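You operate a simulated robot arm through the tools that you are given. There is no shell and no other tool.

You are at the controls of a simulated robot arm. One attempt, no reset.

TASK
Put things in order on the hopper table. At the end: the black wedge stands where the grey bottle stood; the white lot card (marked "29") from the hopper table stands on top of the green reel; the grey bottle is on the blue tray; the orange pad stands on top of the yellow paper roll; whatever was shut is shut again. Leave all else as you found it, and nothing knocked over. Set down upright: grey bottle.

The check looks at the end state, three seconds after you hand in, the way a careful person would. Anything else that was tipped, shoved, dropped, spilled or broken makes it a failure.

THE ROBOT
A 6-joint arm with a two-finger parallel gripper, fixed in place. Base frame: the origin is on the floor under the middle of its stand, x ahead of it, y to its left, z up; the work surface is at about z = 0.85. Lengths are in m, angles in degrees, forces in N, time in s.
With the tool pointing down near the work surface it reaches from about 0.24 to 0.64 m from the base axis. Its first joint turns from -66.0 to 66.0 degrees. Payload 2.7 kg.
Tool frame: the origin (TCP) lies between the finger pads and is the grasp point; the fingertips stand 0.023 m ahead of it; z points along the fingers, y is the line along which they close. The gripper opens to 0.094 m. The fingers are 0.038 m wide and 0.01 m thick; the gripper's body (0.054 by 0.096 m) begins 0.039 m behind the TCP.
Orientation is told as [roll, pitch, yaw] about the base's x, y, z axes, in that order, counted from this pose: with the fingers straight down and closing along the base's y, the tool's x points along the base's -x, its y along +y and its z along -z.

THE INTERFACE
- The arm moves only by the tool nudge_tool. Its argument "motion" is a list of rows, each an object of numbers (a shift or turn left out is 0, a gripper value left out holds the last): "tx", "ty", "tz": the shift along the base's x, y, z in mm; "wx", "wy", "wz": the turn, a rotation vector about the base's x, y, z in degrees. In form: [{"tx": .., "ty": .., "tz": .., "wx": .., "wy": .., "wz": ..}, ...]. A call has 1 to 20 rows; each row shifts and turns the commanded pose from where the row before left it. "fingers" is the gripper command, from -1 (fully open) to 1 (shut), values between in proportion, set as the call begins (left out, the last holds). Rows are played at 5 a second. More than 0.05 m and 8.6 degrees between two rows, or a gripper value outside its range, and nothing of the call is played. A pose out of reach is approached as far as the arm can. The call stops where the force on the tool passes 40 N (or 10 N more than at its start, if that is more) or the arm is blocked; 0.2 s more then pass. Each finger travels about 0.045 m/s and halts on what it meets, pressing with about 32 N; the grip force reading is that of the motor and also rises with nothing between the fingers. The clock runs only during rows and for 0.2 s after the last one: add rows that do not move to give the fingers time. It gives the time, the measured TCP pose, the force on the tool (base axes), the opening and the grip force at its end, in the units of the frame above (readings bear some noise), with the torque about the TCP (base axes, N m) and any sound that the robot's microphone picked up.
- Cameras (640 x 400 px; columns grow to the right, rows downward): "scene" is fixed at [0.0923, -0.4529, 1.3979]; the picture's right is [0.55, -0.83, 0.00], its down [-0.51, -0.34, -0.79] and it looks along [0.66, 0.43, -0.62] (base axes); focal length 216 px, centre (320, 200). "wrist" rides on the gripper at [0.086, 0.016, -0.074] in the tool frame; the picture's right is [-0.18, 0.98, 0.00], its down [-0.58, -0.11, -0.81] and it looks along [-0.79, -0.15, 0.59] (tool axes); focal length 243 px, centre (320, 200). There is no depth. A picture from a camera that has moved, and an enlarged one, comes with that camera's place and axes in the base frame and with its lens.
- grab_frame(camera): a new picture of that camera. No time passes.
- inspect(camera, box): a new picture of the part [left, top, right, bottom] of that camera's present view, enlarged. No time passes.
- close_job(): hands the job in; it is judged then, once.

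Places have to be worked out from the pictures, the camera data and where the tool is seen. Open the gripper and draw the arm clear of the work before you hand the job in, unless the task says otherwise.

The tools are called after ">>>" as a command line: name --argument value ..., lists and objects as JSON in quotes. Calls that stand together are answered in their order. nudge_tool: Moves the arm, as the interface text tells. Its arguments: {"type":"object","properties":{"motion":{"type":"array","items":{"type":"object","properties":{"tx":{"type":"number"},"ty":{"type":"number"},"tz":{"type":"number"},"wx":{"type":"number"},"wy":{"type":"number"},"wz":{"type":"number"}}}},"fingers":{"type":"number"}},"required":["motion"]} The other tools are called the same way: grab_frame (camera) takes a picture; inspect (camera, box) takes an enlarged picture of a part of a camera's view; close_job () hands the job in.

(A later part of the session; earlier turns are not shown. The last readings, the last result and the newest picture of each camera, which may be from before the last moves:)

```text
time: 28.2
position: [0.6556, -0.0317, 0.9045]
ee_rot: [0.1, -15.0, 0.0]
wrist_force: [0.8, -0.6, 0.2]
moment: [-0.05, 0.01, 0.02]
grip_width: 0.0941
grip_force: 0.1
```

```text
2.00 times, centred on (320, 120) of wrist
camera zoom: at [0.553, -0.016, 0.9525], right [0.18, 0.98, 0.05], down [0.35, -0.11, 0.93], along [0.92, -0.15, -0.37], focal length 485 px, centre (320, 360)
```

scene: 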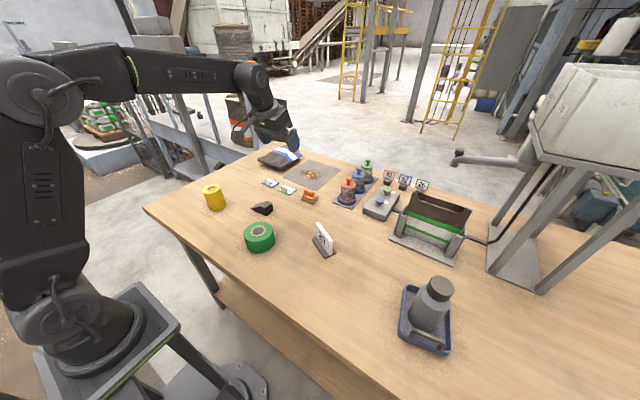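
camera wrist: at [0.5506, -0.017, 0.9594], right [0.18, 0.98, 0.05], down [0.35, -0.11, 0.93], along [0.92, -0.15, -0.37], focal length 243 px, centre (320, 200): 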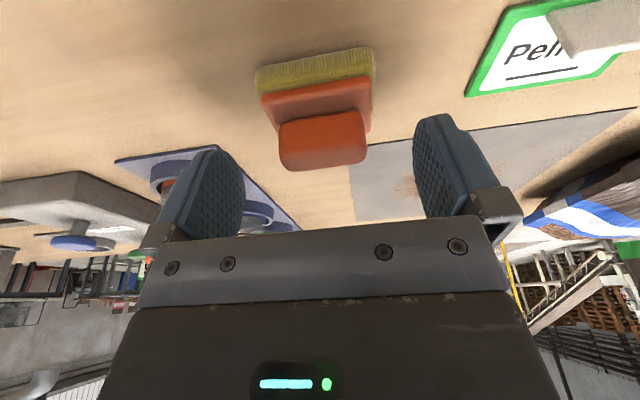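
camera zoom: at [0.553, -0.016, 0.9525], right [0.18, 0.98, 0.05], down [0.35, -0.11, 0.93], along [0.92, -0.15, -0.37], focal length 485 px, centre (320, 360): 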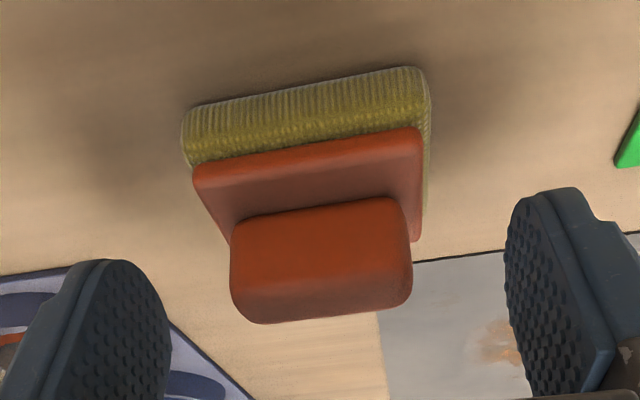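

No contact and the alignment looks good. Closing on the knob.

>>> nudge_tool --motion '[{}, {}, {}, {}, {}, {}]' --fingers 1

>>> inspect --camera "scene" --box '[290, 170, 340, 220]'

>>> inspect --camera "wrist" --box '[220, 20, 420, 220]'

```text
time: 29.6
position: [0.6568, -0.0321, 0.9037]
ee_rot: [0.0, -14.9, 0.0]
wrist_force: [-0.1, -0.4, 0.9]
moment: [0.03, -0.05, -0.02]
grip_width: 0.0434
grip_force: 32.1
```

```text
8.00 times, centred on (315, 195) of scene
camera zoom: at [0.0922, -0.4529, 1.3979], right [0.55, -0.83, 0.0], down [-0.51, -0.34, -0.79], along [0.66, 0.43, -0.62], focal length 1730 px, centre (360, 240)
```

zoom: 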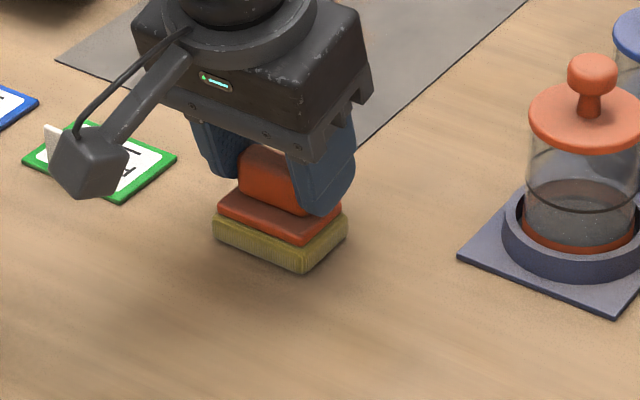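

```text
2.00 times, centred on (320, 120) of wrist
camera zoom: at [0.553, -0.016, 0.9527], right [0.18, 0.98, 0.05], down [0.35, -0.11, 0.93], along [0.92, -0.15, -0.37], focal length 485 px, centre (320, 360)
```

zoom: 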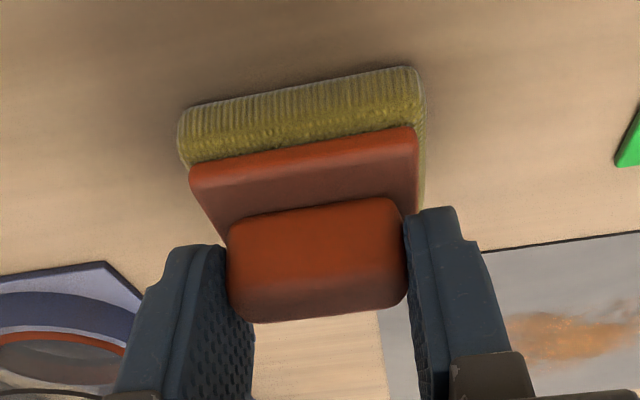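

Knob gripped at 43 mm, pad still flat. Lifting gently and checking.

>>> nudge_tool --motion '[{"tz": 8}, {"tz": 15}, {"tz": 25}, {"tz": 35}, {"tz": 35}, {"tz": 25}, {}]' --fingers 1

>>> inspect --camera "scene" --box '[260, 110, 360, 220]'

>>> grab_frame --camera "wrist"

```text
time: 31.2
position: [0.6552, -0.0312, 1.0476]
ee_rot: [0.0, -15.0, 0.0]
wrist_force: [0.8, -0.3, -0.5]
moment: [-0.01, -0.01, 0.0]
grip_width: 0.0431
grip_force: 31.9
```

```text
3.64 times, centred on (310, 165) of scene
camera zoom: at [0.0923, -0.4529, 1.3978], right [0.55, -0.83, 0.0], down [-0.51, -0.34, -0.79], along [0.66, 0.43, -0.62], focal length 786 px, centre (356, 327)
```

zoom: 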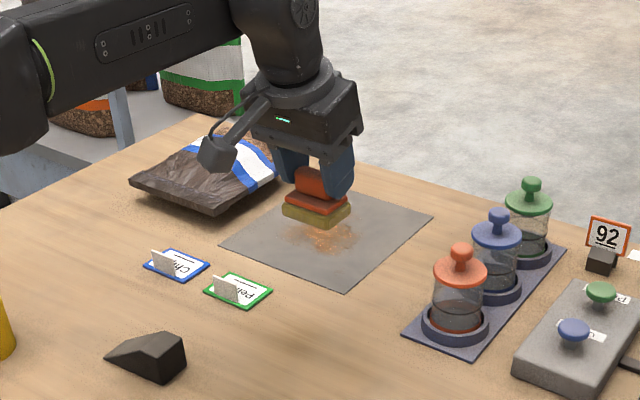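

```text
taken
camera wrist: at [0.5531, -0.0164, 1.0961], right [0.18, 0.98, 0.05], down [0.35, -0.11, 0.93], along [0.92, -0.15, -0.37], focal length 243 px, centre (320, 200)
```

wrist: 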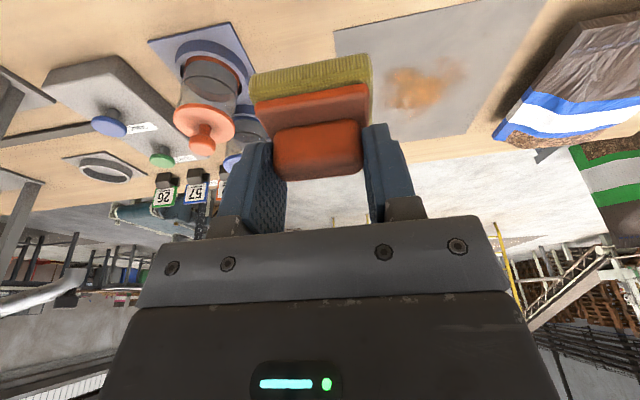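

The pad hangs level from the knob. I'll carry it back toward the roll, stopping short so the wrist camera can see the yellow roll beside the pad.

>>> nudge_tool --motion '[{"tx": -39.4, "ty": 17.9, "tz": 3.6}, {"tx": -39.4, "ty": 17.9, "tz": 3.6}, {"tx": -39.4, "ty": 17.9, "tz": 3.6}, {"tx": -39.4, "ty": 17.9, "tz": 3.6}, {"tx": -39.4, "ty": 17.9, "tz": 3.6}, {"tx": -39.4, "ty": 17.9, "tz": 3.6}, {"tx": -39.4, "ty": 17.9, "tz": 3.6}, {"tx": -39.4, "ty": 17.9, "tz": 3.6}, {"tx": -39.4, "ty": 17.9, "tz": 3.6}, {}, {}]' --fingers 1

>>> grab_frame --camera "wrist"

>>> grab_frame --camera "scene"

```text
time: 33.6
position: [0.3024, 0.1331, 1.0792]
ee_rot: [-0.1, -15.0, 0.0]
wrist_force: [-0.2, 0.0, -0.4]
moment: [-0.03, 0.04, -0.01]
grip_width: 0.0432
grip_force: 32.6
```

```text
taken
camera wrist: at [0.1988, 0.1464, 1.1277], right [0.18, 0.98, 0.05], down [0.35, -0.11, 0.93], along [0.92, -0.15, -0.37], focal length 243 px, centre (320, 200)
```

wrist: 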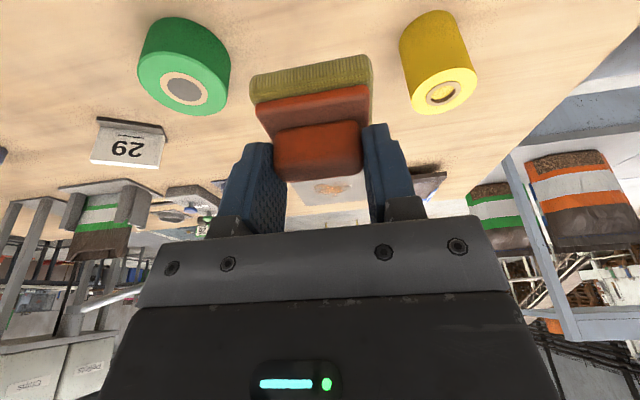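

```text
taken
```

scene: 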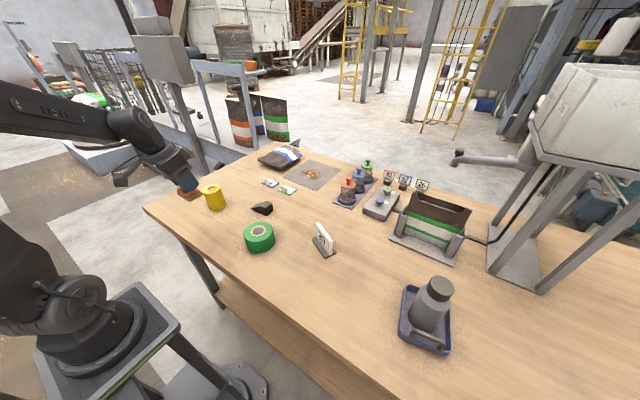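

>>> inspect --camera "wrist" --box '[380, 0, 500, 130]'

>>> inspect --camera "wrist" --box '[80, 0, 260, 180]'

```text
3.08 times, centred on (440, 65) of wrist
camera zoom: at [0.1988, 0.1464, 1.1277], right [0.18, 0.98, 0.05], down [0.35, -0.11, 0.93], along [0.92, -0.15, -0.37], focal length 746 px, centre (-49, 615)
```

zoom: 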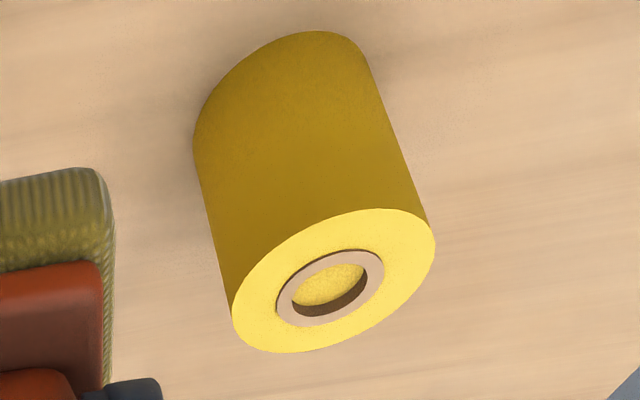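

```text
2.22 times, centred on (170, 90) of wrist
camera zoom: at [0.1988, 0.1464, 1.1277], right [0.18, 0.98, 0.05], down [0.35, -0.11, 0.93], along [0.92, -0.15, -0.37], focal length 539 px, centre (653, 444)
```

zoom: 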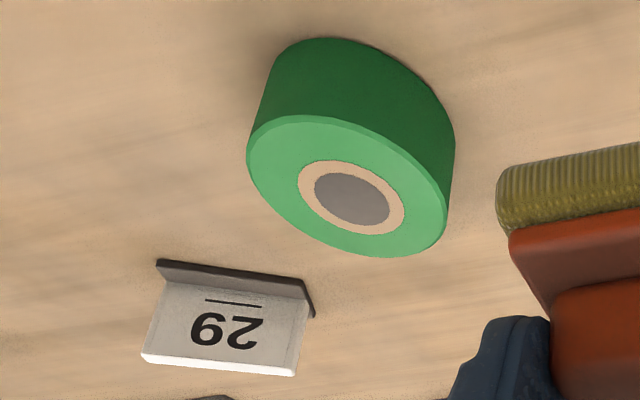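

The roll centre comes out at (0.4215, 0.2517), top z ≈ 0.930, from both cameras. Moving the pad over the roll, then lowering to about 16 mm above it.

>>> nudge_tool --motion '[{"tx": 23.8, "ty": 23.7}, {"tx": 23.8, "ty": 23.7}, {"tx": 23.8, "ty": 23.7}, {"tx": 23.8, "ty": 23.7}, {"tx": 23.8, "ty": 23.7}, {}, {"tz": -20}, {"tz": -20}, {"tz": -20}, {"tz": -19}, {}, {}]' --fingers 1

>>> inspect --camera "scene" --box '[165, 140, 265, 230]'

>>> grab_frame --camera "wrist"

```text
time: 36.2
position: [0.4206, 0.2475, 1.0003]
ee_rot: [0.0, -15.0, 0.0]
wrist_force: [-0.7, 1.1, -1.0]
moment: [-0.01, -0.01, 0.0]
grip_width: 0.0432
grip_force: 31.9
```

```text
4.44 times, centred on (215, 185) of scene
camera zoom: at [0.0923, -0.4529, 1.3979], right [0.55, -0.83, 0.0], down [-0.51, -0.34, -0.79], along [0.66, 0.43, -0.62], focal length 961 px, centre (787, 267)
```

zoom: 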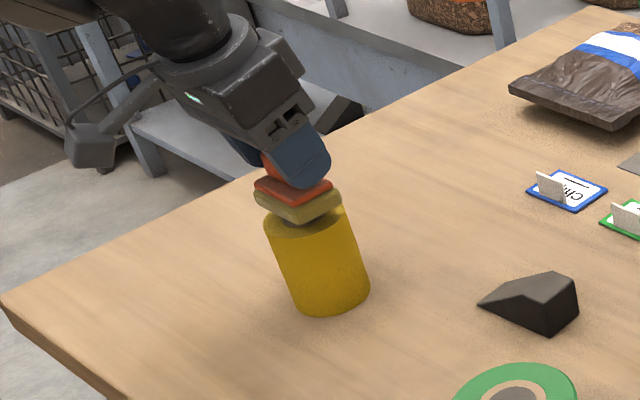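

```text
taken
camera wrist: at [0.3176, 0.2635, 1.0491], right [0.18, 0.98, 0.05], down [0.35, -0.11, 0.93], along [0.92, -0.15, -0.37], focal length 243 px, centre (320, 200)
```

wrist: 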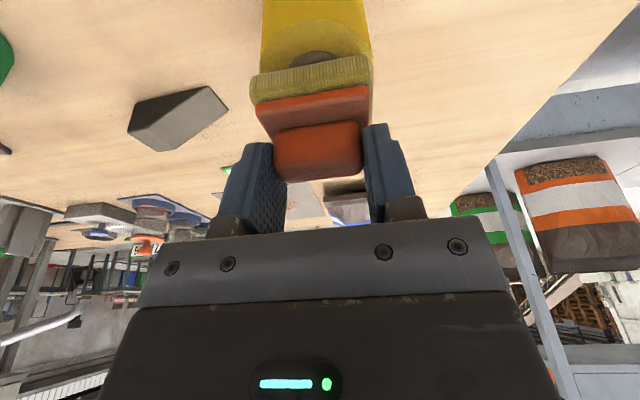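

Reading shows y about 3–4 mm short, so I'll correct and lower toward contact while watching force.

>>> nudge_tool --motion '[{"tx": 0.8, "ty": 3.5}, {"tz": -6}, {"tz": -4}, {"tz": -2}, {}, {}]' --fingers 1

>>> inspect --camera "scene" --box '[190, 160, 240, 220]'

>>> inspect --camera "wrist" --box '[220, 0, 420, 180]'

```text
time: 37.6
position: [0.4211, 0.2529, 0.9894]
ee_rot: [-0.1, -15.1, 0.0]
wrist_force: [-0.5, 0.4, 3.6]
moment: [-0.13, 0.05, -0.03]
grip_width: 0.0435
grip_force: 32.0
```

```text
6.67 times, centred on (215, 190) of scene
camera zoom: at [0.0922, -0.453, 1.3978], right [0.55, -0.83, 0.0], down [-0.51, -0.34, -0.79], along [0.66, 0.43, -0.62], focal length 1442 px, centre (1020, 267)
```

zoom: 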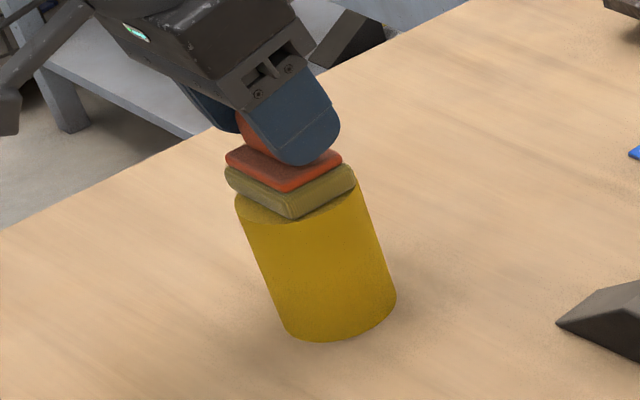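

```text
2.22 times, centred on (320, 90) of wrist
camera zoom: at [0.3183, 0.2673, 1.0372], right [0.18, 0.98, 0.05], down [0.35, -0.11, 0.93], along [0.92, -0.15, -0.37], focal length 539 px, centre (320, 444)
```

zoom: 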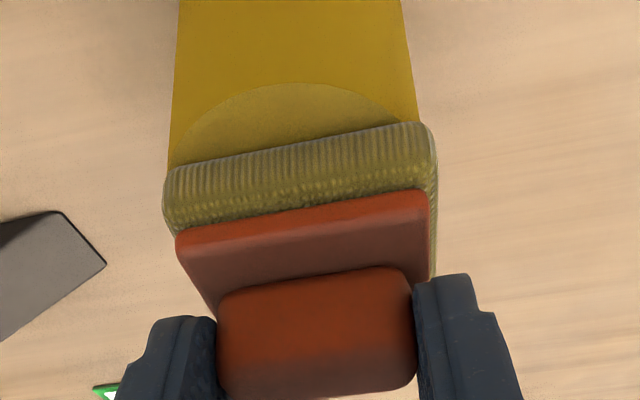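

Contact made (about 3.6 N up) at TCP z ≈ 0.989, and the pad is centred on the roll within 1–2 mm. Opening the fingers.

>>> nudge_tool --motion '[{"tz": 0.5}, {}, {}, {}, {}, {}, {}]' --fingers -1

>>> inspect --camera "wrist" --box '[220, 0, 420, 180]'

>>> inspect --camera "scene" --box '[190, 160, 240, 220]'

```text
time: 39.2
position: [0.4219, 0.2521, 0.9888]
ee_rot: [0.0, -15.0, 0.1]
wrist_force: [-0.1, 0.4, -0.8]
moment: [0.0, 0.02, 0.01]
grip_width: 0.0937
grip_force: 0.2
```

```text
2.22 times, centred on (320, 90) of wrist
camera zoom: at [0.3181, 0.2672, 1.0375], right [0.18, 0.98, 0.05], down [0.35, -0.11, 0.93], along [0.92, -0.15, -0.37], focal length 539 px, centre (320, 444)
```

zoom: 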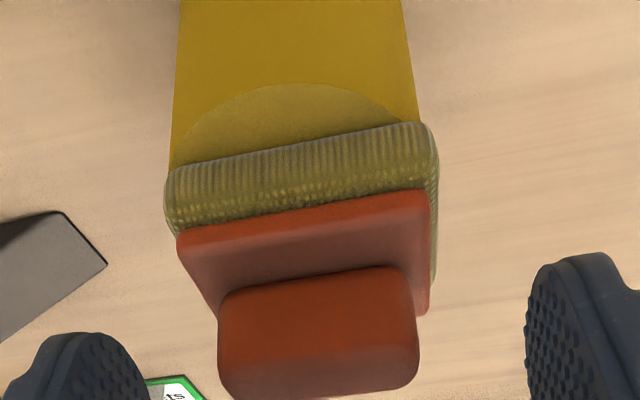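

```text
6.67 times, centred on (215, 190) of scene
camera zoom: at [0.0923, -0.4529, 1.3979], right [0.55, -0.83, 0.0], down [-0.51, -0.34, -0.79], along [0.66, 0.43, -0.62], focal length 1442 px, centre (1020, 267)
```

zoom: 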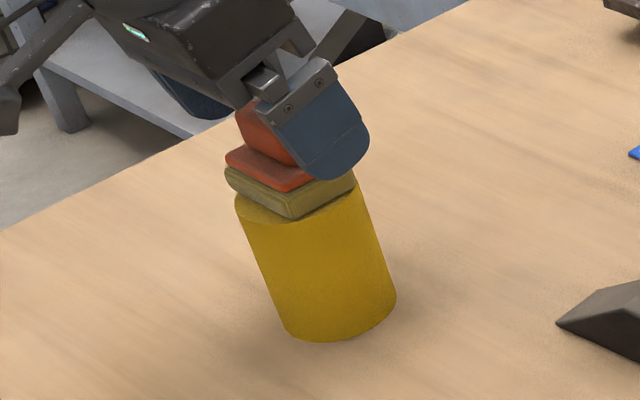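

The pad rests flat on the roll. Backing out along the tool axis and straightening the tool to vertical to survey wedge, reel and card.

>>> nudge_tool --motion '[{"tx": -3.1, "tz": 11.6}, {"tx": -5.2, "tz": 19.3}, {"tx": -5.2, "tz": 19.3}, {"tx": -5.2, "tz": 19.3}, {"tx": -5.2, "tz": 19.3}, {"tz": 30, "ty": -30, "tx": -10, "wy": 5}, {"tz": 20, "ty": -40, "tx": -10, "wy": 5}, {"tz": 10, "ty": -40, "tx": -15, "wy": 5}, {"ty": -40, "tx": -15}, {"ty": -40, "tx": -10}, {"ty": -30, "tx": -5}, {}, {}]' --fingers -1

>>> grab_frame --camera "wrist"

>>> grab_frame --camera "scene"

```text
time: 42.0
position: [0.331, 0.0324, 1.1387]
ee_rot: [-0.1, 0.0, 0.0]
wrist_force: [-1.0, -0.5, -0.2]
moment: [0.0, 0.02, -0.02]
grip_width: 0.094
grip_force: 0.1
```

```text
taken
camera wrist: at [0.2447, 0.0469, 1.212], right [0.18, 0.98, 0.0], down [0.58, -0.11, 0.81], along [0.79, -0.15, -0.59], focal length 243 px, centre (320, 200)
```

wrist: 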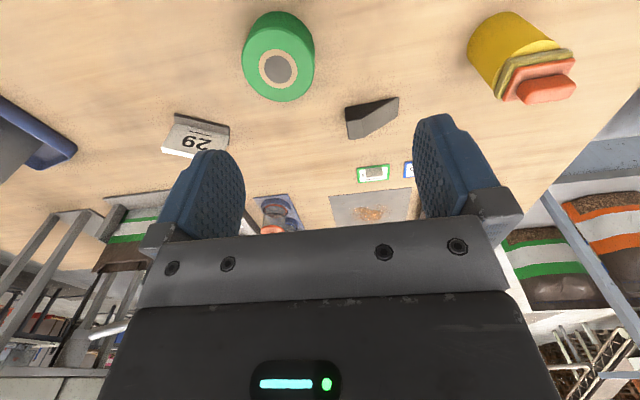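

```text
taken
```

scene: 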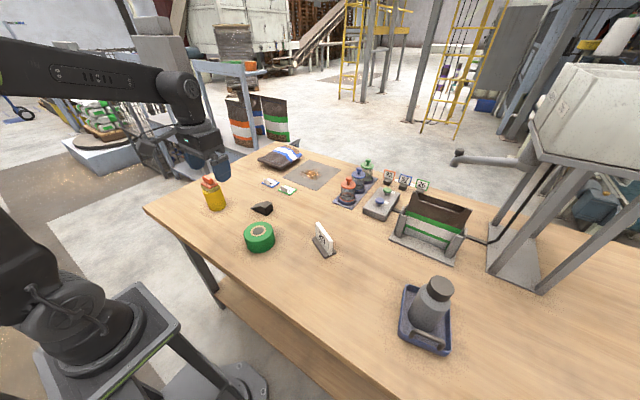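

Pad is standing on the roll. Now zooming in on the wedge, card and reel for accurate positions.

>>> inspect --camera "wrist" --box '[320, 80, 420, 150]'

>>> inspect --camera "wrist" --box '[150, 0, 330, 170]'

>>> inspect --camera "scene" --box '[240, 190, 290, 225]'

>>> inspect --camera "scene" --box '[300, 210, 350, 265]'

```text
5.71 times, centred on (370, 115) of wrist
camera zoom: at [0.2447, 0.0469, 1.212], right [0.18, 0.98, 0.0], down [0.58, -0.11, 0.81], along [0.79, -0.15, -0.59], focal length 1386 px, centre (34, 686)
```

zoom: 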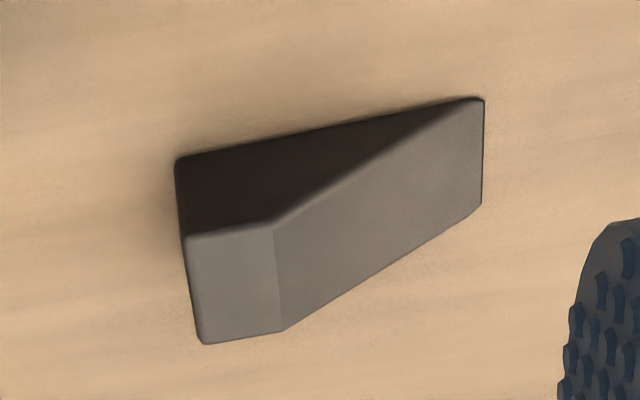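

```text
2.35 times, centred on (240, 85) of wrist
camera zoom: at [0.2447, 0.0469, 1.212], right [0.18, 0.98, 0.0], down [0.58, -0.11, 0.81], along [0.79, -0.15, -0.59], focal length 571 px, centre (508, 471)
```

zoom: 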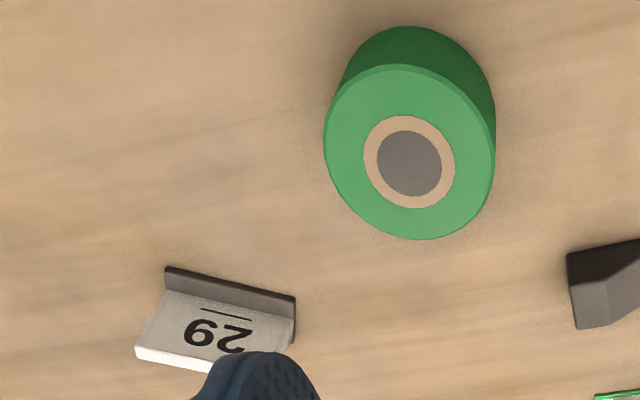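

```text
11.43 times, centred on (265, 208) of scene
camera zoom: at [0.0922, -0.4529, 1.3979], right [0.55, -0.83, 0.0], down [-0.51, -0.34, -0.79], along [0.66, 0.43, -0.62], focal length 2472 px, centre (949, 114)
```

zoom: 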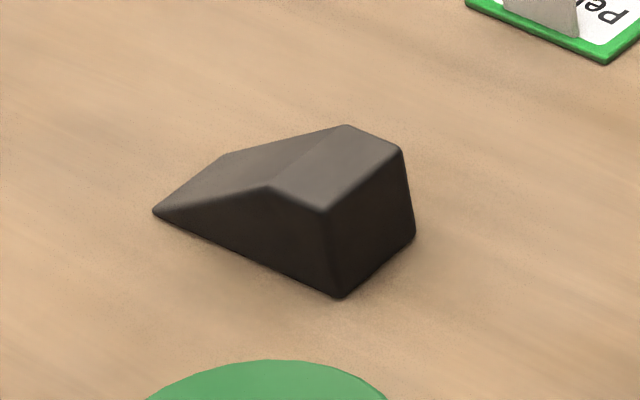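

```text
7.27 times, centred on (325, 238) of scene
camera zoom: at [0.0922, -0.4529, 1.3979], right [0.55, -0.83, 0.0], down [-0.51, -0.34, -0.79], along [0.66, 0.43, -0.62], focal length 1573 px, centre (284, -73)
```

zoom: 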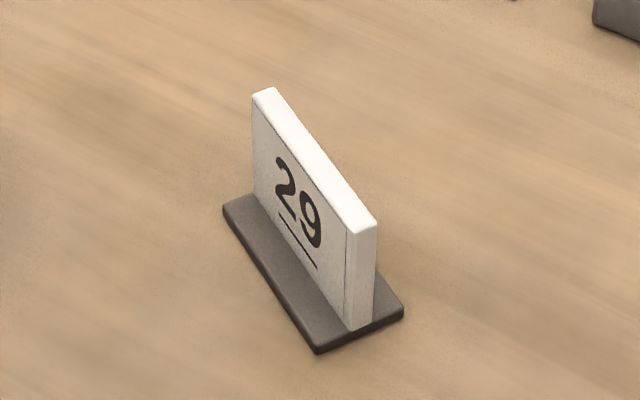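

Results: wedge spans x 0.482–0.518, y 0.046–0.131 (thin end toward +y), top ≈ 0.887; card centre ≈ (0.480, −0.2105), long axis at 61.5°, top ≈ 0.917; reel centre ≈ (0.379, −0.0305), top ≈ 0.904. Card first: I'll go above it with the tool turned +61.5° so the fingers close across its thickness.

>>> nudge_tool --motion '[{"tx": 18.6, "ty": -30.4, "tz": -11, "wz": 7.7}, {"tx": 18.6, "ty": -30.4, "tz": -11, "wz": 7.7}, {"tx": 18.6, "ty": -30.4, "tz": -11, "wz": 7.7}, {"tx": 18.6, "ty": -30.4, "tz": -11, "wz": 7.7}, {"tx": 18.6, "ty": -30.4, "tz": -11, "wz": 7.7}, {"tx": 18.6, "ty": -30.4, "tz": -11, "wz": 7.7}, {"tx": 18.6, "ty": -30.4, "tz": -11, "wz": 7.7}, {"tx": 18.6, "ty": -30.4, "tz": -11, "wz": 7.6}, {}, {}]' --fingers -1

>>> grab_frame --camera "wrist"

>>> grab_frame --camera "scene"

```text
time: 44.2
position: [0.4807, -0.2112, 1.0504]
ee_rot: [0.0, 0.0, 61.5]
wrist_force: [0.4, -1.0, -0.3]
moment: [0.02, -0.02, -0.01]
grip_width: 0.0938
grip_force: 0.0
```

```text
taken
camera wrist: at [0.4238, -0.2804, 1.1249], right [-0.78, 0.63, 0.0], down [0.37, 0.46, 0.81], along [0.51, 0.63, -0.59], focal length 243 px, centre (320, 200)
```

wrist: 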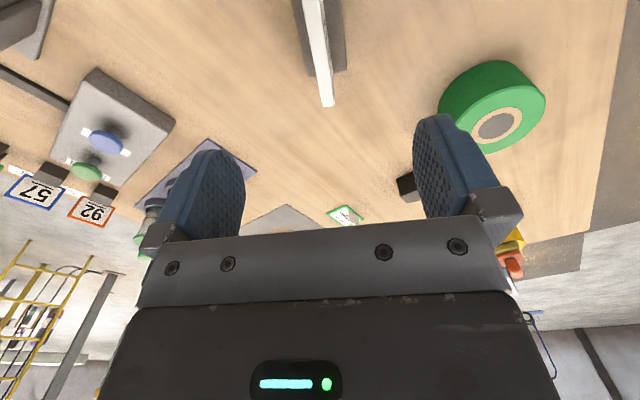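

```text
taken
```

scene: 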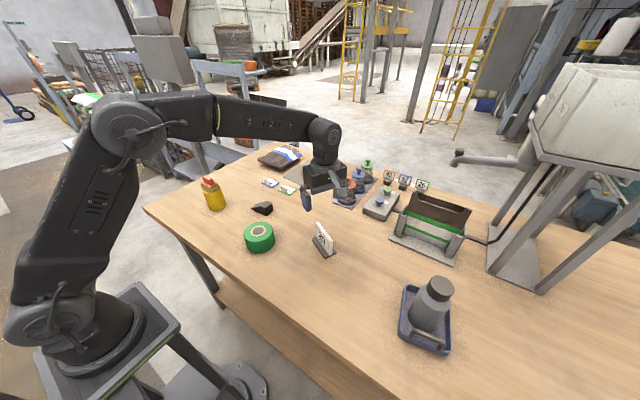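

>>> inspect --camera "wrist" --box '[270, 0, 390, 120]'

>>> inspect --camera "scene" --box '[270, 130, 380, 270]'

```text
3.33 times, centred on (330, 60) of wrist
camera zoom: at [0.4238, -0.2804, 1.1249], right [-0.78, 0.63, 0.0], down [0.37, 0.46, 0.81], along [0.51, 0.63, -0.59], focal length 809 px, centre (287, 667)
```

zoom: 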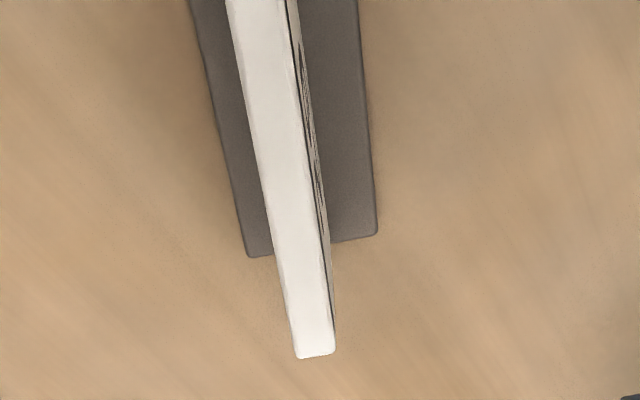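

```text
2.86 times, centred on (325, 200) of scene
camera zoom: at [0.0923, -0.4529, 1.3979], right [0.55, -0.83, 0.0], down [-0.51, -0.34, -0.79], along [0.66, 0.43, -0.62], focal length 618 px, centre (306, 200)
```

zoom: 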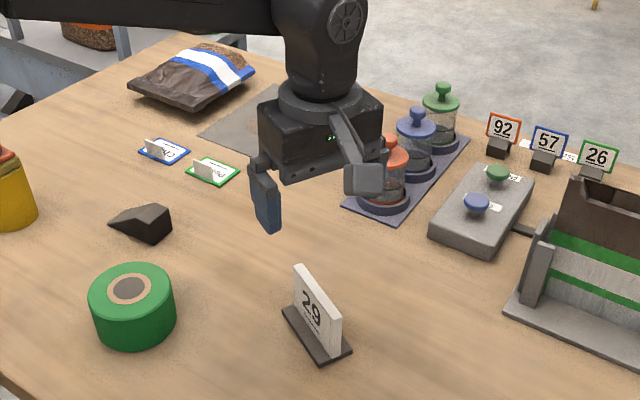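

The card lines up with the tool within about 1 mm in both views. Descending to grip height (tips above the card's foot).

>>> nudge_tool --motion '[{"tz": -30}, {"tz": -30}, {"tz": -30}, {"tz": -25}, {"tz": -20}, {"tz": -15}, {"tz": -10}, {}, {}]' --fingers -1

>>> inspect --camera "scene" --box '[280, 180, 370, 270]'

>>> grab_frame --camera "wrist"

```text
time: 46.2
position: [0.4797, -0.2117, 0.8897]
ee_rot: [0.0, 0.1, 61.5]
wrist_force: [-0.8, -0.4, -0.9]
moment: [0.01, 0.01, -0.02]
grip_width: 0.094
grip_force: 0.1
```

```text
4.44 times, centred on (325, 225) of scene
camera zoom: at [0.0923, -0.4529, 1.3979], right [0.55, -0.83, 0.0], down [-0.51, -0.34, -0.79], along [0.66, 0.43, -0.62], focal length 961 px, centre (298, 89)
```

zoom: 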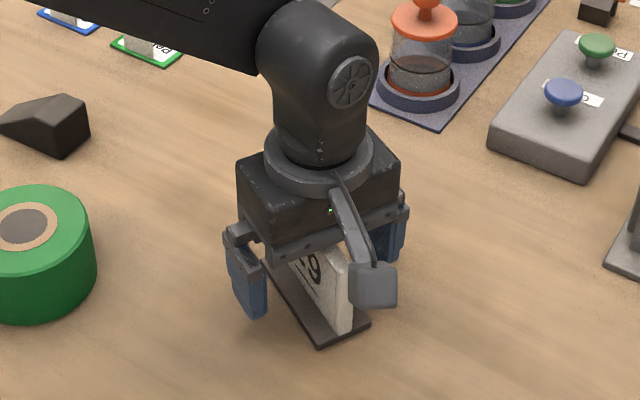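

```text
taken
camera wrist: at [0.4249, -0.2808, 0.9633], right [-0.78, 0.63, 0.0], down [0.37, 0.46, 0.81], along [0.51, 0.63, -0.59], focal length 243 px, centre (320, 200)
```

wrist: 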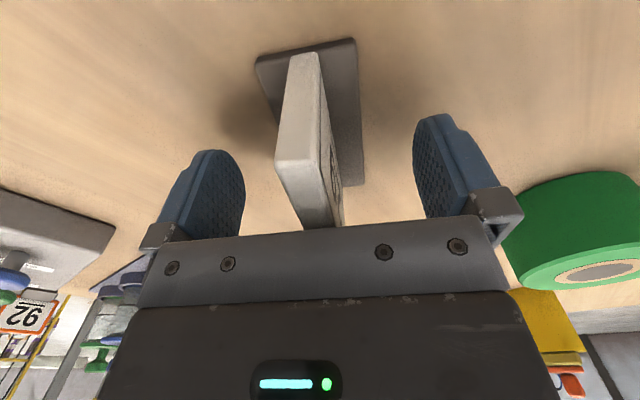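

The fingers straddle the card plate with no contact. Closing (longer travel, so more dwell).

>>> nudge_tool --motion '[{}, {}, {}, {}, {}, {}, {}, {}]' --fingers 1

>>> grab_frame --camera "wrist"

>>> inspect --camera "scene" --box '[280, 180, 370, 270]'

```text
time: 48.0
position: [0.4819, -0.2107, 0.8896]
ee_rot: [0.0, 0.0, 61.5]
wrist_force: [-0.6, -0.3, 1.0]
moment: [-0.01, 0.04, 0.01]
grip_width: 0.0113
grip_force: 31.4
```

```text
taken
camera wrist: at [0.4249, -0.2808, 0.9635], right [-0.78, 0.63, 0.0], down [0.37, 0.46, 0.81], along [0.51, 0.63, -0.59], focal length 243 px, centre (320, 200)
```

wrist: 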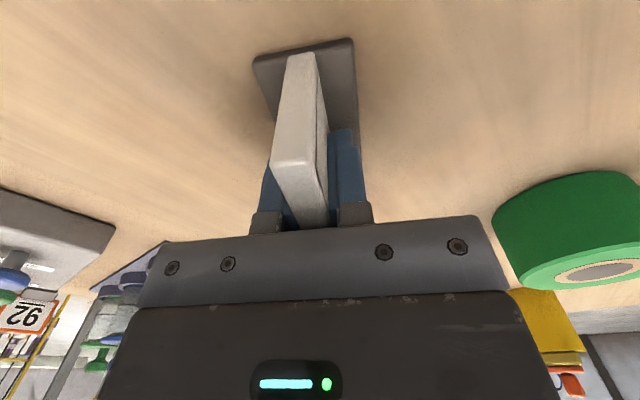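

```text
4.44 times, centred on (325, 225) of scene
camera zoom: at [0.0922, -0.4529, 1.3979], right [0.55, -0.83, 0.0], down [-0.51, -0.34, -0.79], along [0.66, 0.43, -0.62], focal length 961 px, centre (298, 89)
```

zoom: 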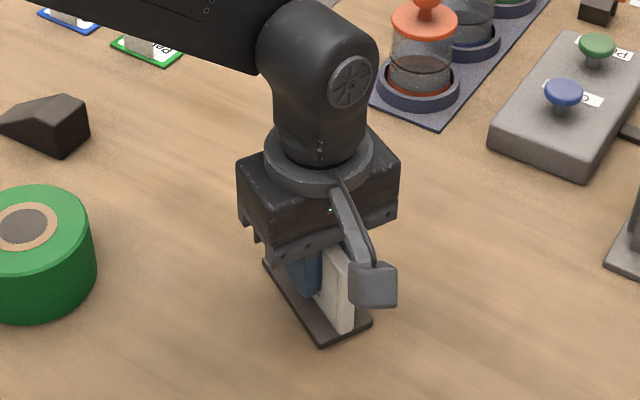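

Card gripped at 11 mm. Lifting and carrying it above the green reel.

>>> nudge_tool --motion '[{"tz": 8}, {"tz": 15}, {"tz": 25}, {"tz": 30}, {"tz": 30}, {"tz": 20}, {}, {"tx": -20.3, "ty": 36.1}, {"tx": -20.3, "ty": 36.1}, {"tx": -20.3, "ty": 36.1}, {"tx": -20.3, "ty": 36.1}, {"tx": -20.3, "ty": 36.1}, {}, {}]' --fingers 1

>>> grab_frame --camera "wrist"

>>> inspect --camera "scene" --box '[200, 130, 330, 270]'

```text
time: 51.0
position: [0.3795, -0.0312, 1.0191]
ee_rot: [0.0, -0.1, 61.6]
wrist_force: [0.1, 0.4, -0.5]
moment: [0.03, 0.04, -0.03]
grip_width: 0.0115
grip_force: 32.7
```

```text
taken
camera wrist: at [0.3237, -0.1009, 1.0933], right [-0.78, 0.63, 0.0], down [0.37, 0.46, 0.81], along [0.51, 0.63, -0.59], focal length 243 px, centre (320, 200)
```

wrist: 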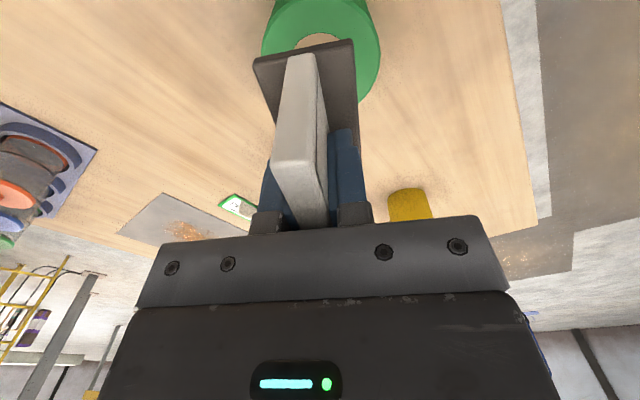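

```text
2.86 times, centred on (265, 200) of scene
camera zoom: at [0.0923, -0.4529, 1.3978], right [0.55, -0.83, 0.0], down [-0.51, -0.34, -0.79], along [0.66, 0.43, -0.62], focal length 618 px, centre (477, 200)
```

zoom: 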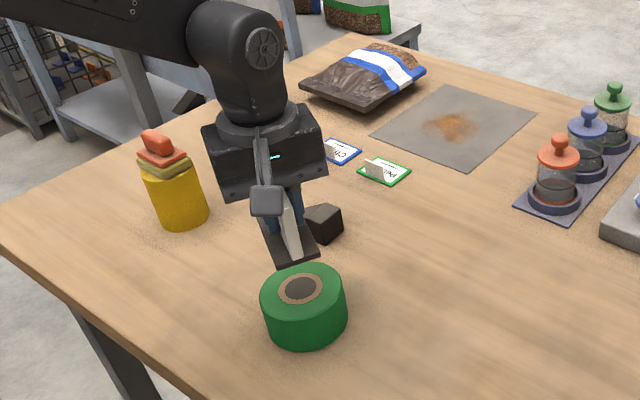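

The card is over the reel's centre by numbers and by projection. Lowering to about 10 mm above the reel top.

>>> nudge_tool --motion '[{"tz": -20}, {"tz": -20}, {"tz": -15}, {"tz": -10}, {}, {}]' --fingers 1

>>> inspect --camera "wrist" --box '[220, 0, 420, 140]'

>>> inspect --camera "scene" --box '[225, 190, 295, 260]'

```text
time: 52.4
position: [0.38, -0.0317, 0.9536]
ee_rot: [0.0, -0.1, 61.4]
wrist_force: [0.8, 0.0, -0.5]
moment: [0.02, -0.04, 0.02]
grip_width: 0.0116
grip_force: 31.8
```

```text
2.86 times, centred on (320, 70) of wrist
camera zoom: at [0.3237, -0.1004, 1.0265], right [-0.78, 0.63, 0.0], down [0.37, 0.46, 0.81], along [0.51, 0.63, -0.59], focal length 693 px, centre (320, 571)
```

zoom: 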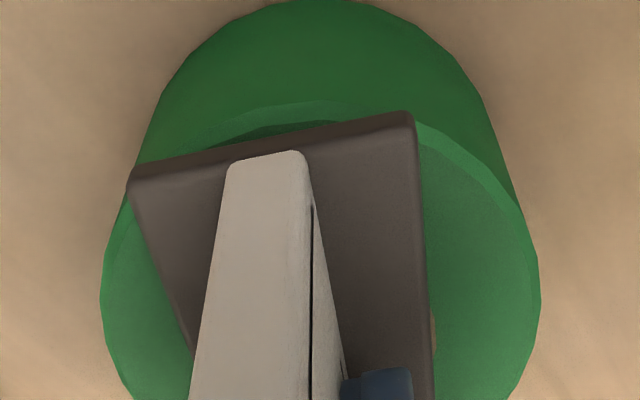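

```text
5.71 times, centred on (260, 225) of scene
camera zoom: at [0.0923, -0.4529, 1.3978], right [0.55, -0.83, 0.0], down [-0.51, -0.34, -0.79], along [0.66, 0.43, -0.62], focal length 1236 px, centre (663, 57)
```

zoom: 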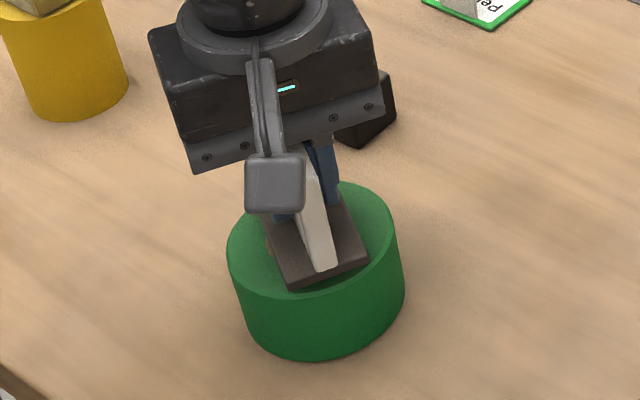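

The base footprint is centred over the reel. Lowering gently to contact.

>>> nudge_tool --motion '[{"tz": -4}, {"tz": -3}, {"tz": -1}, {}, {}]' --fingers 1

```text
time: 53.6
position: [0.3786, -0.0289, 0.9455]
ee_rot: [0.0, 0.0, 61.5]
wrist_force: [0.8, 1.1, -0.7]
moment: [0.0, 0.04, 0.0]
grip_width: 0.0113
grip_force: 32.9
```

>>> nudge_tool --motion '[{"tz": -1}, {"tz": -0.5}, {}, {}]' --fingers 1

```text
time: 54.6
position: [0.381, -0.0312, 0.9443]
ee_rot: [-0.1, -0.1, 61.5]
wrist_force: [-2.3, 2.3, 11.7]
moment: [0.13, 0.11, 0.04]
grip_width: 0.0115
grip_force: 32.0
```

Contact reached (about 12 N up). I'll ease up slightly and open the fingers.

>>> nudge_tool --motion '[{"tz": 0.6}, {}, {}]' --fingers 1

```text
time: 55.4
position: [0.3798, -0.0314, 0.9449]
ee_rot: [0.0, 0.0, 61.5]
wrist_force: [0.4, 2.4, 4.5]
moment: [0.14, -0.04, 0.02]
grip_width: 0.0114
grip_force: 31.6
```

>>> nudge_tool --motion '[{}, {}, {}, {}, {}, {}, {}, {}]' --fingers -1

>>> grab_frame --camera "wrist"

>>> inspect --camera "scene" --box '[225, 190, 295, 260]'

```text
time: 57.2
position: [0.3798, -0.0296, 0.9462]
ee_rot: [0.0, 0.0, 61.4]
wrist_force: [0.1, -0.2, -1.3]
moment: [0.01, 0.01, 0.0]
grip_width: 0.0938
grip_force: 0.1
```

```text
taken
camera wrist: at [0.3242, -0.1001, 1.0184], right [-0.78, 0.63, 0.0], down [0.37, 0.46, 0.81], along [0.51, 0.63, -0.59], focal length 243 px, centre (320, 200)
```

wrist: 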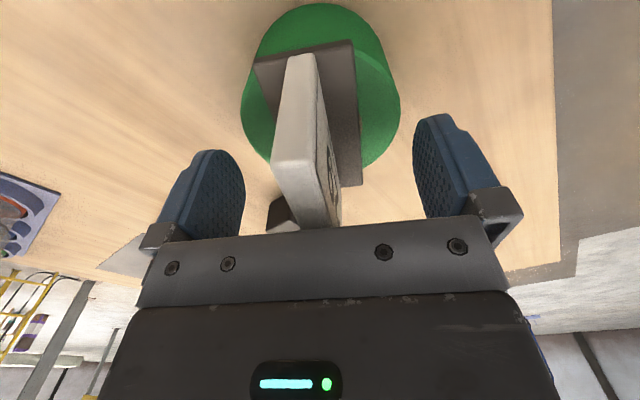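

```text
5.71 times, centred on (260, 225) of scene
camera zoom: at [0.0923, -0.4529, 1.3979], right [0.55, -0.83, 0.0], down [-0.51, -0.34, -0.79], along [0.66, 0.43, -0.62], focal length 1236 px, centre (663, 57)
```

zoom: 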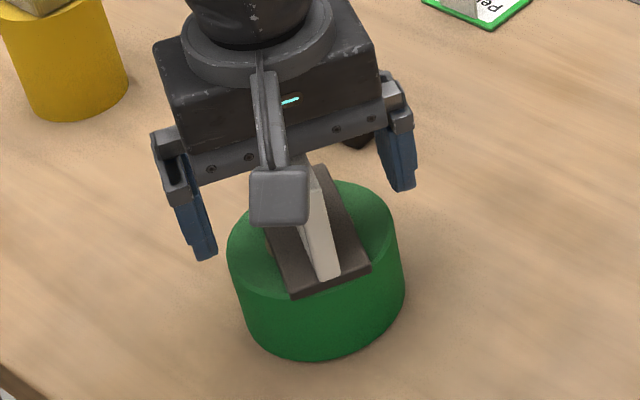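

The card stands on the reel. Lifting straight up clear of it, then turning to +92.6° above the wedge so the fingers will close across its width.

>>> nudge_tool --motion '[{"tz": 10}, {"tz": 25}, {"tz": 35}, {"tz": 35}, {"tz": 35}, {}, {"tx": 24.1, "ty": 20.9, "wz": 6.2}, {"tx": 24.1, "ty": 20.9, "wz": 6.2}, {"tx": 24.1, "ty": 20.9, "wz": 6.2}, {"tx": 24.1, "ty": 20.9, "wz": 6.2}, {"tx": 24.1, "ty": 20.9, "wz": 6.3}, {}, {}]' --fingers -1

>>> grab_frame --camera "wrist"

>>> grab_frame --camera "scene"

```text
time: 60.0
position: [0.501, 0.0729, 1.0833]
ee_rot: [0.1, 0.0, 92.6]
wrist_force: [-0.2, 0.5, -0.7]
moment: [0.0, -0.04, -0.01]
grip_width: 0.0939
grip_force: 0.1
```

```text
taken
camera wrist: at [0.4891, -0.0154, 1.157], right [-0.99, 0.14, 0.0], down [0.08, 0.59, 0.81], along [0.11, 0.8, -0.59], focal length 243 px, centre (320, 200)
```

wrist: 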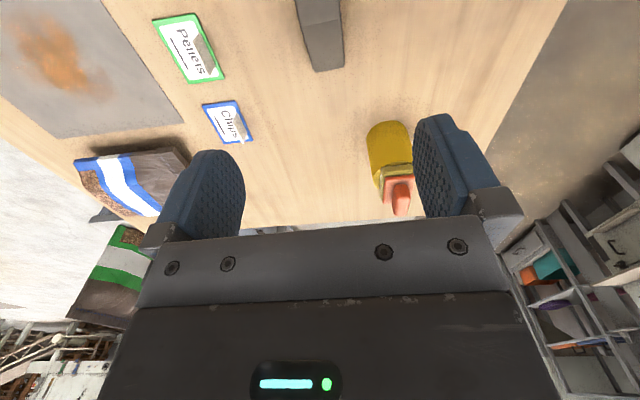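

```text
taken
```

scene: 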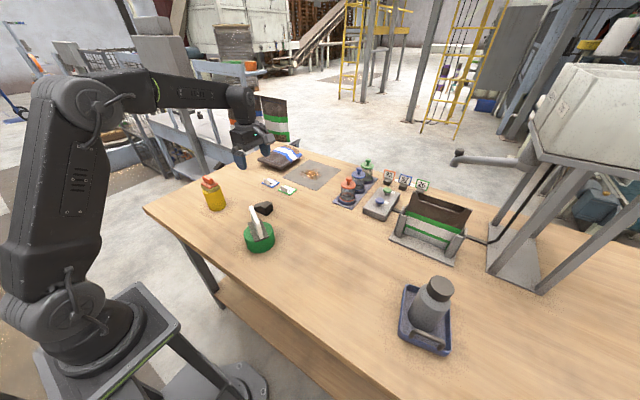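

>>> inspect --camera "wrist" --box '[250, 0, 400, 90]'

>>> inspect --camera "scene" --box '[230, 185, 300, 260]'

```text
4.27 times, centred on (325, 45) of wrist
camera zoom: at [0.4891, -0.0154, 1.157], right [-0.99, 0.14, 0.0], down [0.08, 0.59, 0.81], along [0.11, 0.8, -0.59], focal length 1035 px, centre (299, 861)
```

zoom: 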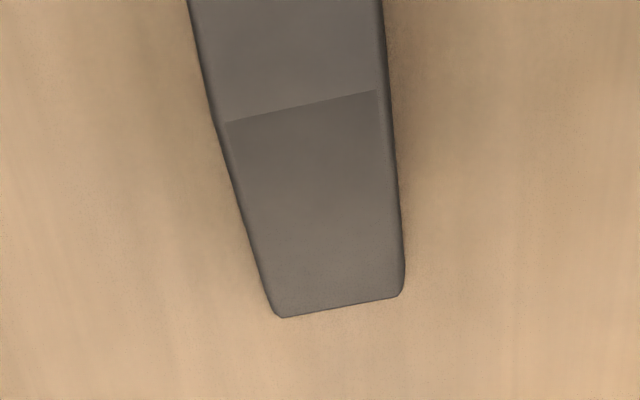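

```text
5.33 times, centred on (265, 222) of scene
camera zoom: at [0.0923, -0.4529, 1.3979], right [0.55, -0.83, 0.0], down [-0.51, -0.34, -0.79], along [0.66, 0.43, -0.62], focal length 1153 px, centre (613, 80)
```

zoom: 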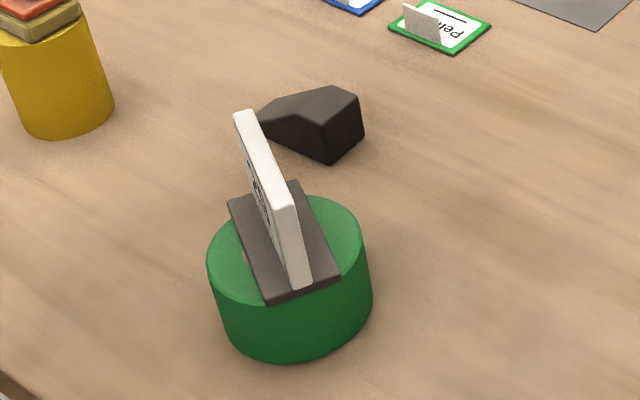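

Card stands squarely on the reel; the wedge axis is confirmed through (0.5006, 0.0745) at this yaw. Descending onto the wedge.

>>> nudge_tool --motion '[{"ty": 1.5, "tz": -40}, {"tz": -40}, {"tz": -40}, {"tz": -35}, {"tz": -25}, {"tz": -13}, {}, {}]' --fingers -1

>>> grab_frame --camera "wrist"

>>> inspect --camera "scene" --box '[220, 150, 320, 260]'

```text
time: 61.8
position: [0.4994, 0.0741, 0.8899]
ee_rot: [0.0, 0.0, 92.6]
wrist_force: [0.2, -0.8, 0.3]
moment: [0.0, 0.01, 0.0]
grip_width: 0.0941
grip_force: 0.0
```

```text
taken
camera wrist: at [0.487, -0.014, 0.9649], right [-0.99, 0.14, 0.0], down [0.08, 0.59, 0.81], along [0.11, 0.8, -0.59], focal length 243 px, centre (320, 200)
```

wrist: 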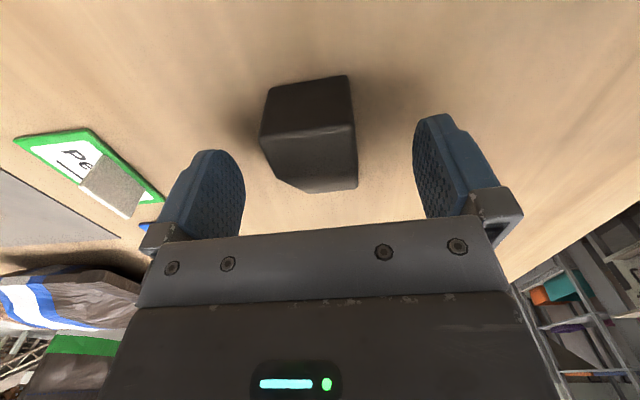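

```text
3.64 times, centred on (270, 205) of scene
camera zoom: at [0.0923, -0.4529, 1.3979], right [0.55, -0.83, 0.0], down [-0.51, -0.34, -0.79], along [0.66, 0.43, -0.62], focal length 786 px, centre (502, 182)
```

zoom: 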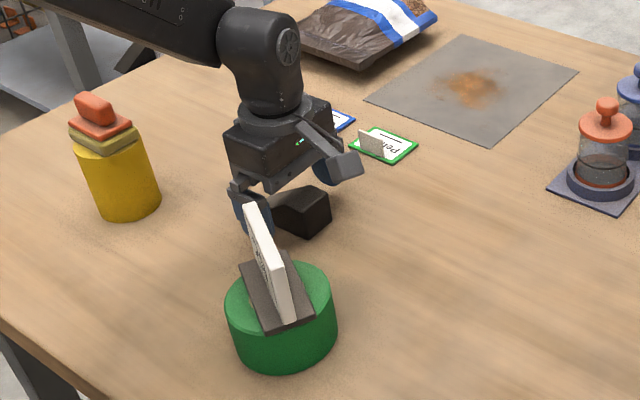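

Well aligned. Lowering 11 mm more (tips ~6 mm above the table) and closing.

>>> nudge_tool --motion '[{"tz": -6}, {"tz": -5}, {}]' --fingers -1

>>> nudge_tool --motion '[{}, {}, {}, {}, {}, {}, {}]' --fingers 1

>>> grab_frame --camera "wrist"

```text
time: 62.6
position: [0.4991, 0.0762, 0.8813]
ee_rot: [0.0, 0.0, 92.6]
wrist_force: [0.4, 0.2, 0.0]
moment: [-0.02, 0.01, 0.02]
grip_width: 0.0942
grip_force: 0.1
```

```text
time: 64.2
position: [0.4994, 0.075, 0.8813]
ee_rot: [0.0, 0.0, 92.5]
wrist_force: [1.1, 0.4, 0.9]
moment: [0.04, -0.03, -0.02]
grip_width: 0.0394
grip_force: 31.6
```

```text
taken
camera wrist: at [0.4872, -0.0129, 0.9546], right [-0.99, 0.14, 0.0], down [0.08, 0.59, 0.81], along [0.11, 0.8, -0.59], focal length 243 px, centre (320, 200)
```

wrist: 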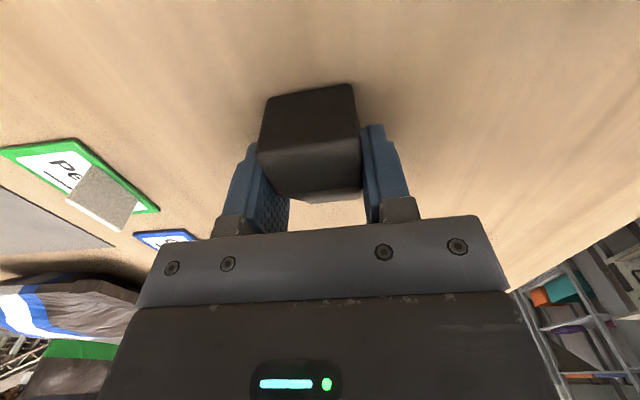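

Wedge gripped (39 mm). Lifting straight up and carrying it over to the bottle's old spot at (0.546, −0.091).

>>> nudge_tool --motion '[{"tz": 6}, {"tz": 12}, {"tz": 25}, {"tz": 30}, {"tz": 30}, {}, {"tx": 9.3, "ty": -34.6}, {"tx": 9.3, "ty": -34.6}, {"tx": 9.3, "ty": -34.6}, {"tx": 9.3, "ty": -34.6}, {"tx": 9.3, "ty": -34.6}, {}, {}]' --fingers 1

>>> grab_frame --camera "wrist"

>>> grab_frame --camera "scene"

```text
time: 67.0
position: [0.5458, -0.0988, 0.9844]
ee_rot: [0.0, 0.0, 92.7]
wrist_force: [-0.3, -0.1, -1.1]
moment: [0.0, 0.0, -0.03]
grip_width: 0.0396
grip_force: 32.2
```

```text
taken
camera wrist: at [0.5339, -0.1872, 1.0582], right [-0.99, 0.14, 0.0], down [0.08, 0.59, 0.81], along [0.11, 0.8, -0.59], focal length 243 px, centre (320, 200)
```

wrist: 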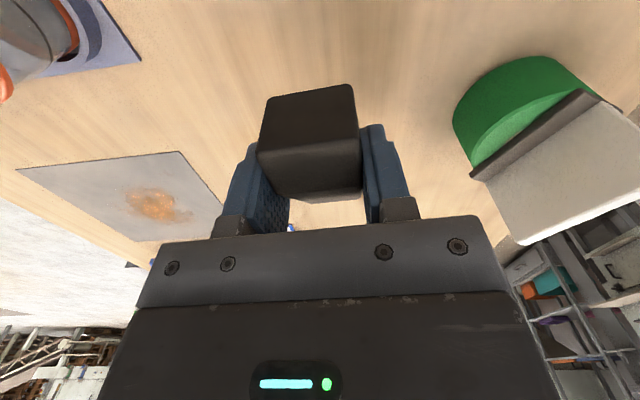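

```text
taken
```

scene: 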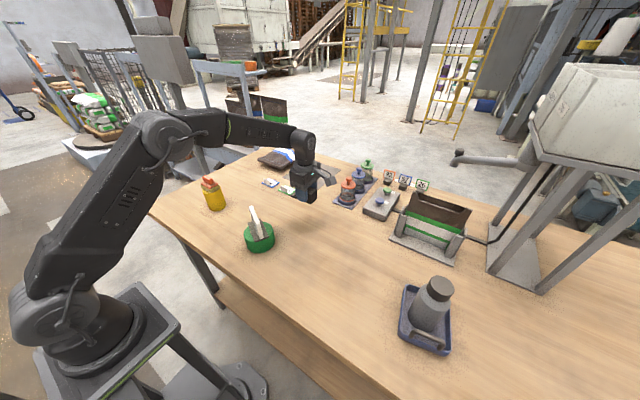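

Carried without slip. Lowering toward the table at the bottle's spot.

>>> nudge_tool --motion '[{"tz": -30}, {"tz": -30}, {"tz": -22}, {"tz": -12}, {}, {}]' --fingers 1

>>> inspect --camera "scene" --box '[260, 150, 350, 250]'

```text
time: 68.4
position: [0.5457, -0.0979, 0.8895]
ee_rot: [0.0, 0.1, 92.5]
wrist_force: [-0.3, 0.8, -1.0]
moment: [0.01, 0.0, -0.01]
grip_width: 0.0392
grip_force: 32.4
```

```text
4.00 times, centred on (305, 200) of scene
camera zoom: at [0.0923, -0.4529, 1.3978], right [0.55, -0.83, 0.0], down [-0.51, -0.34, -0.79], along [0.66, 0.43, -0.62], focal length 865 px, centre (380, 200)
```

zoom: 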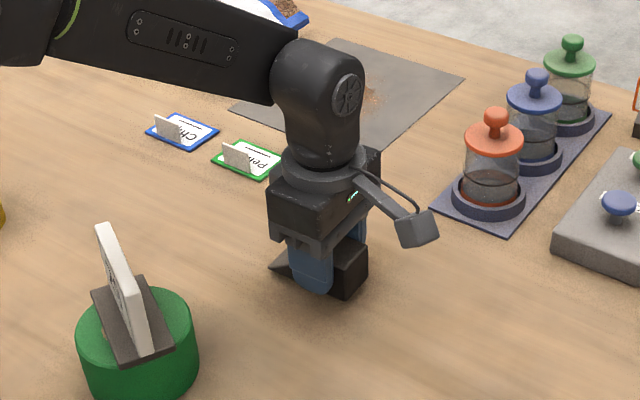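

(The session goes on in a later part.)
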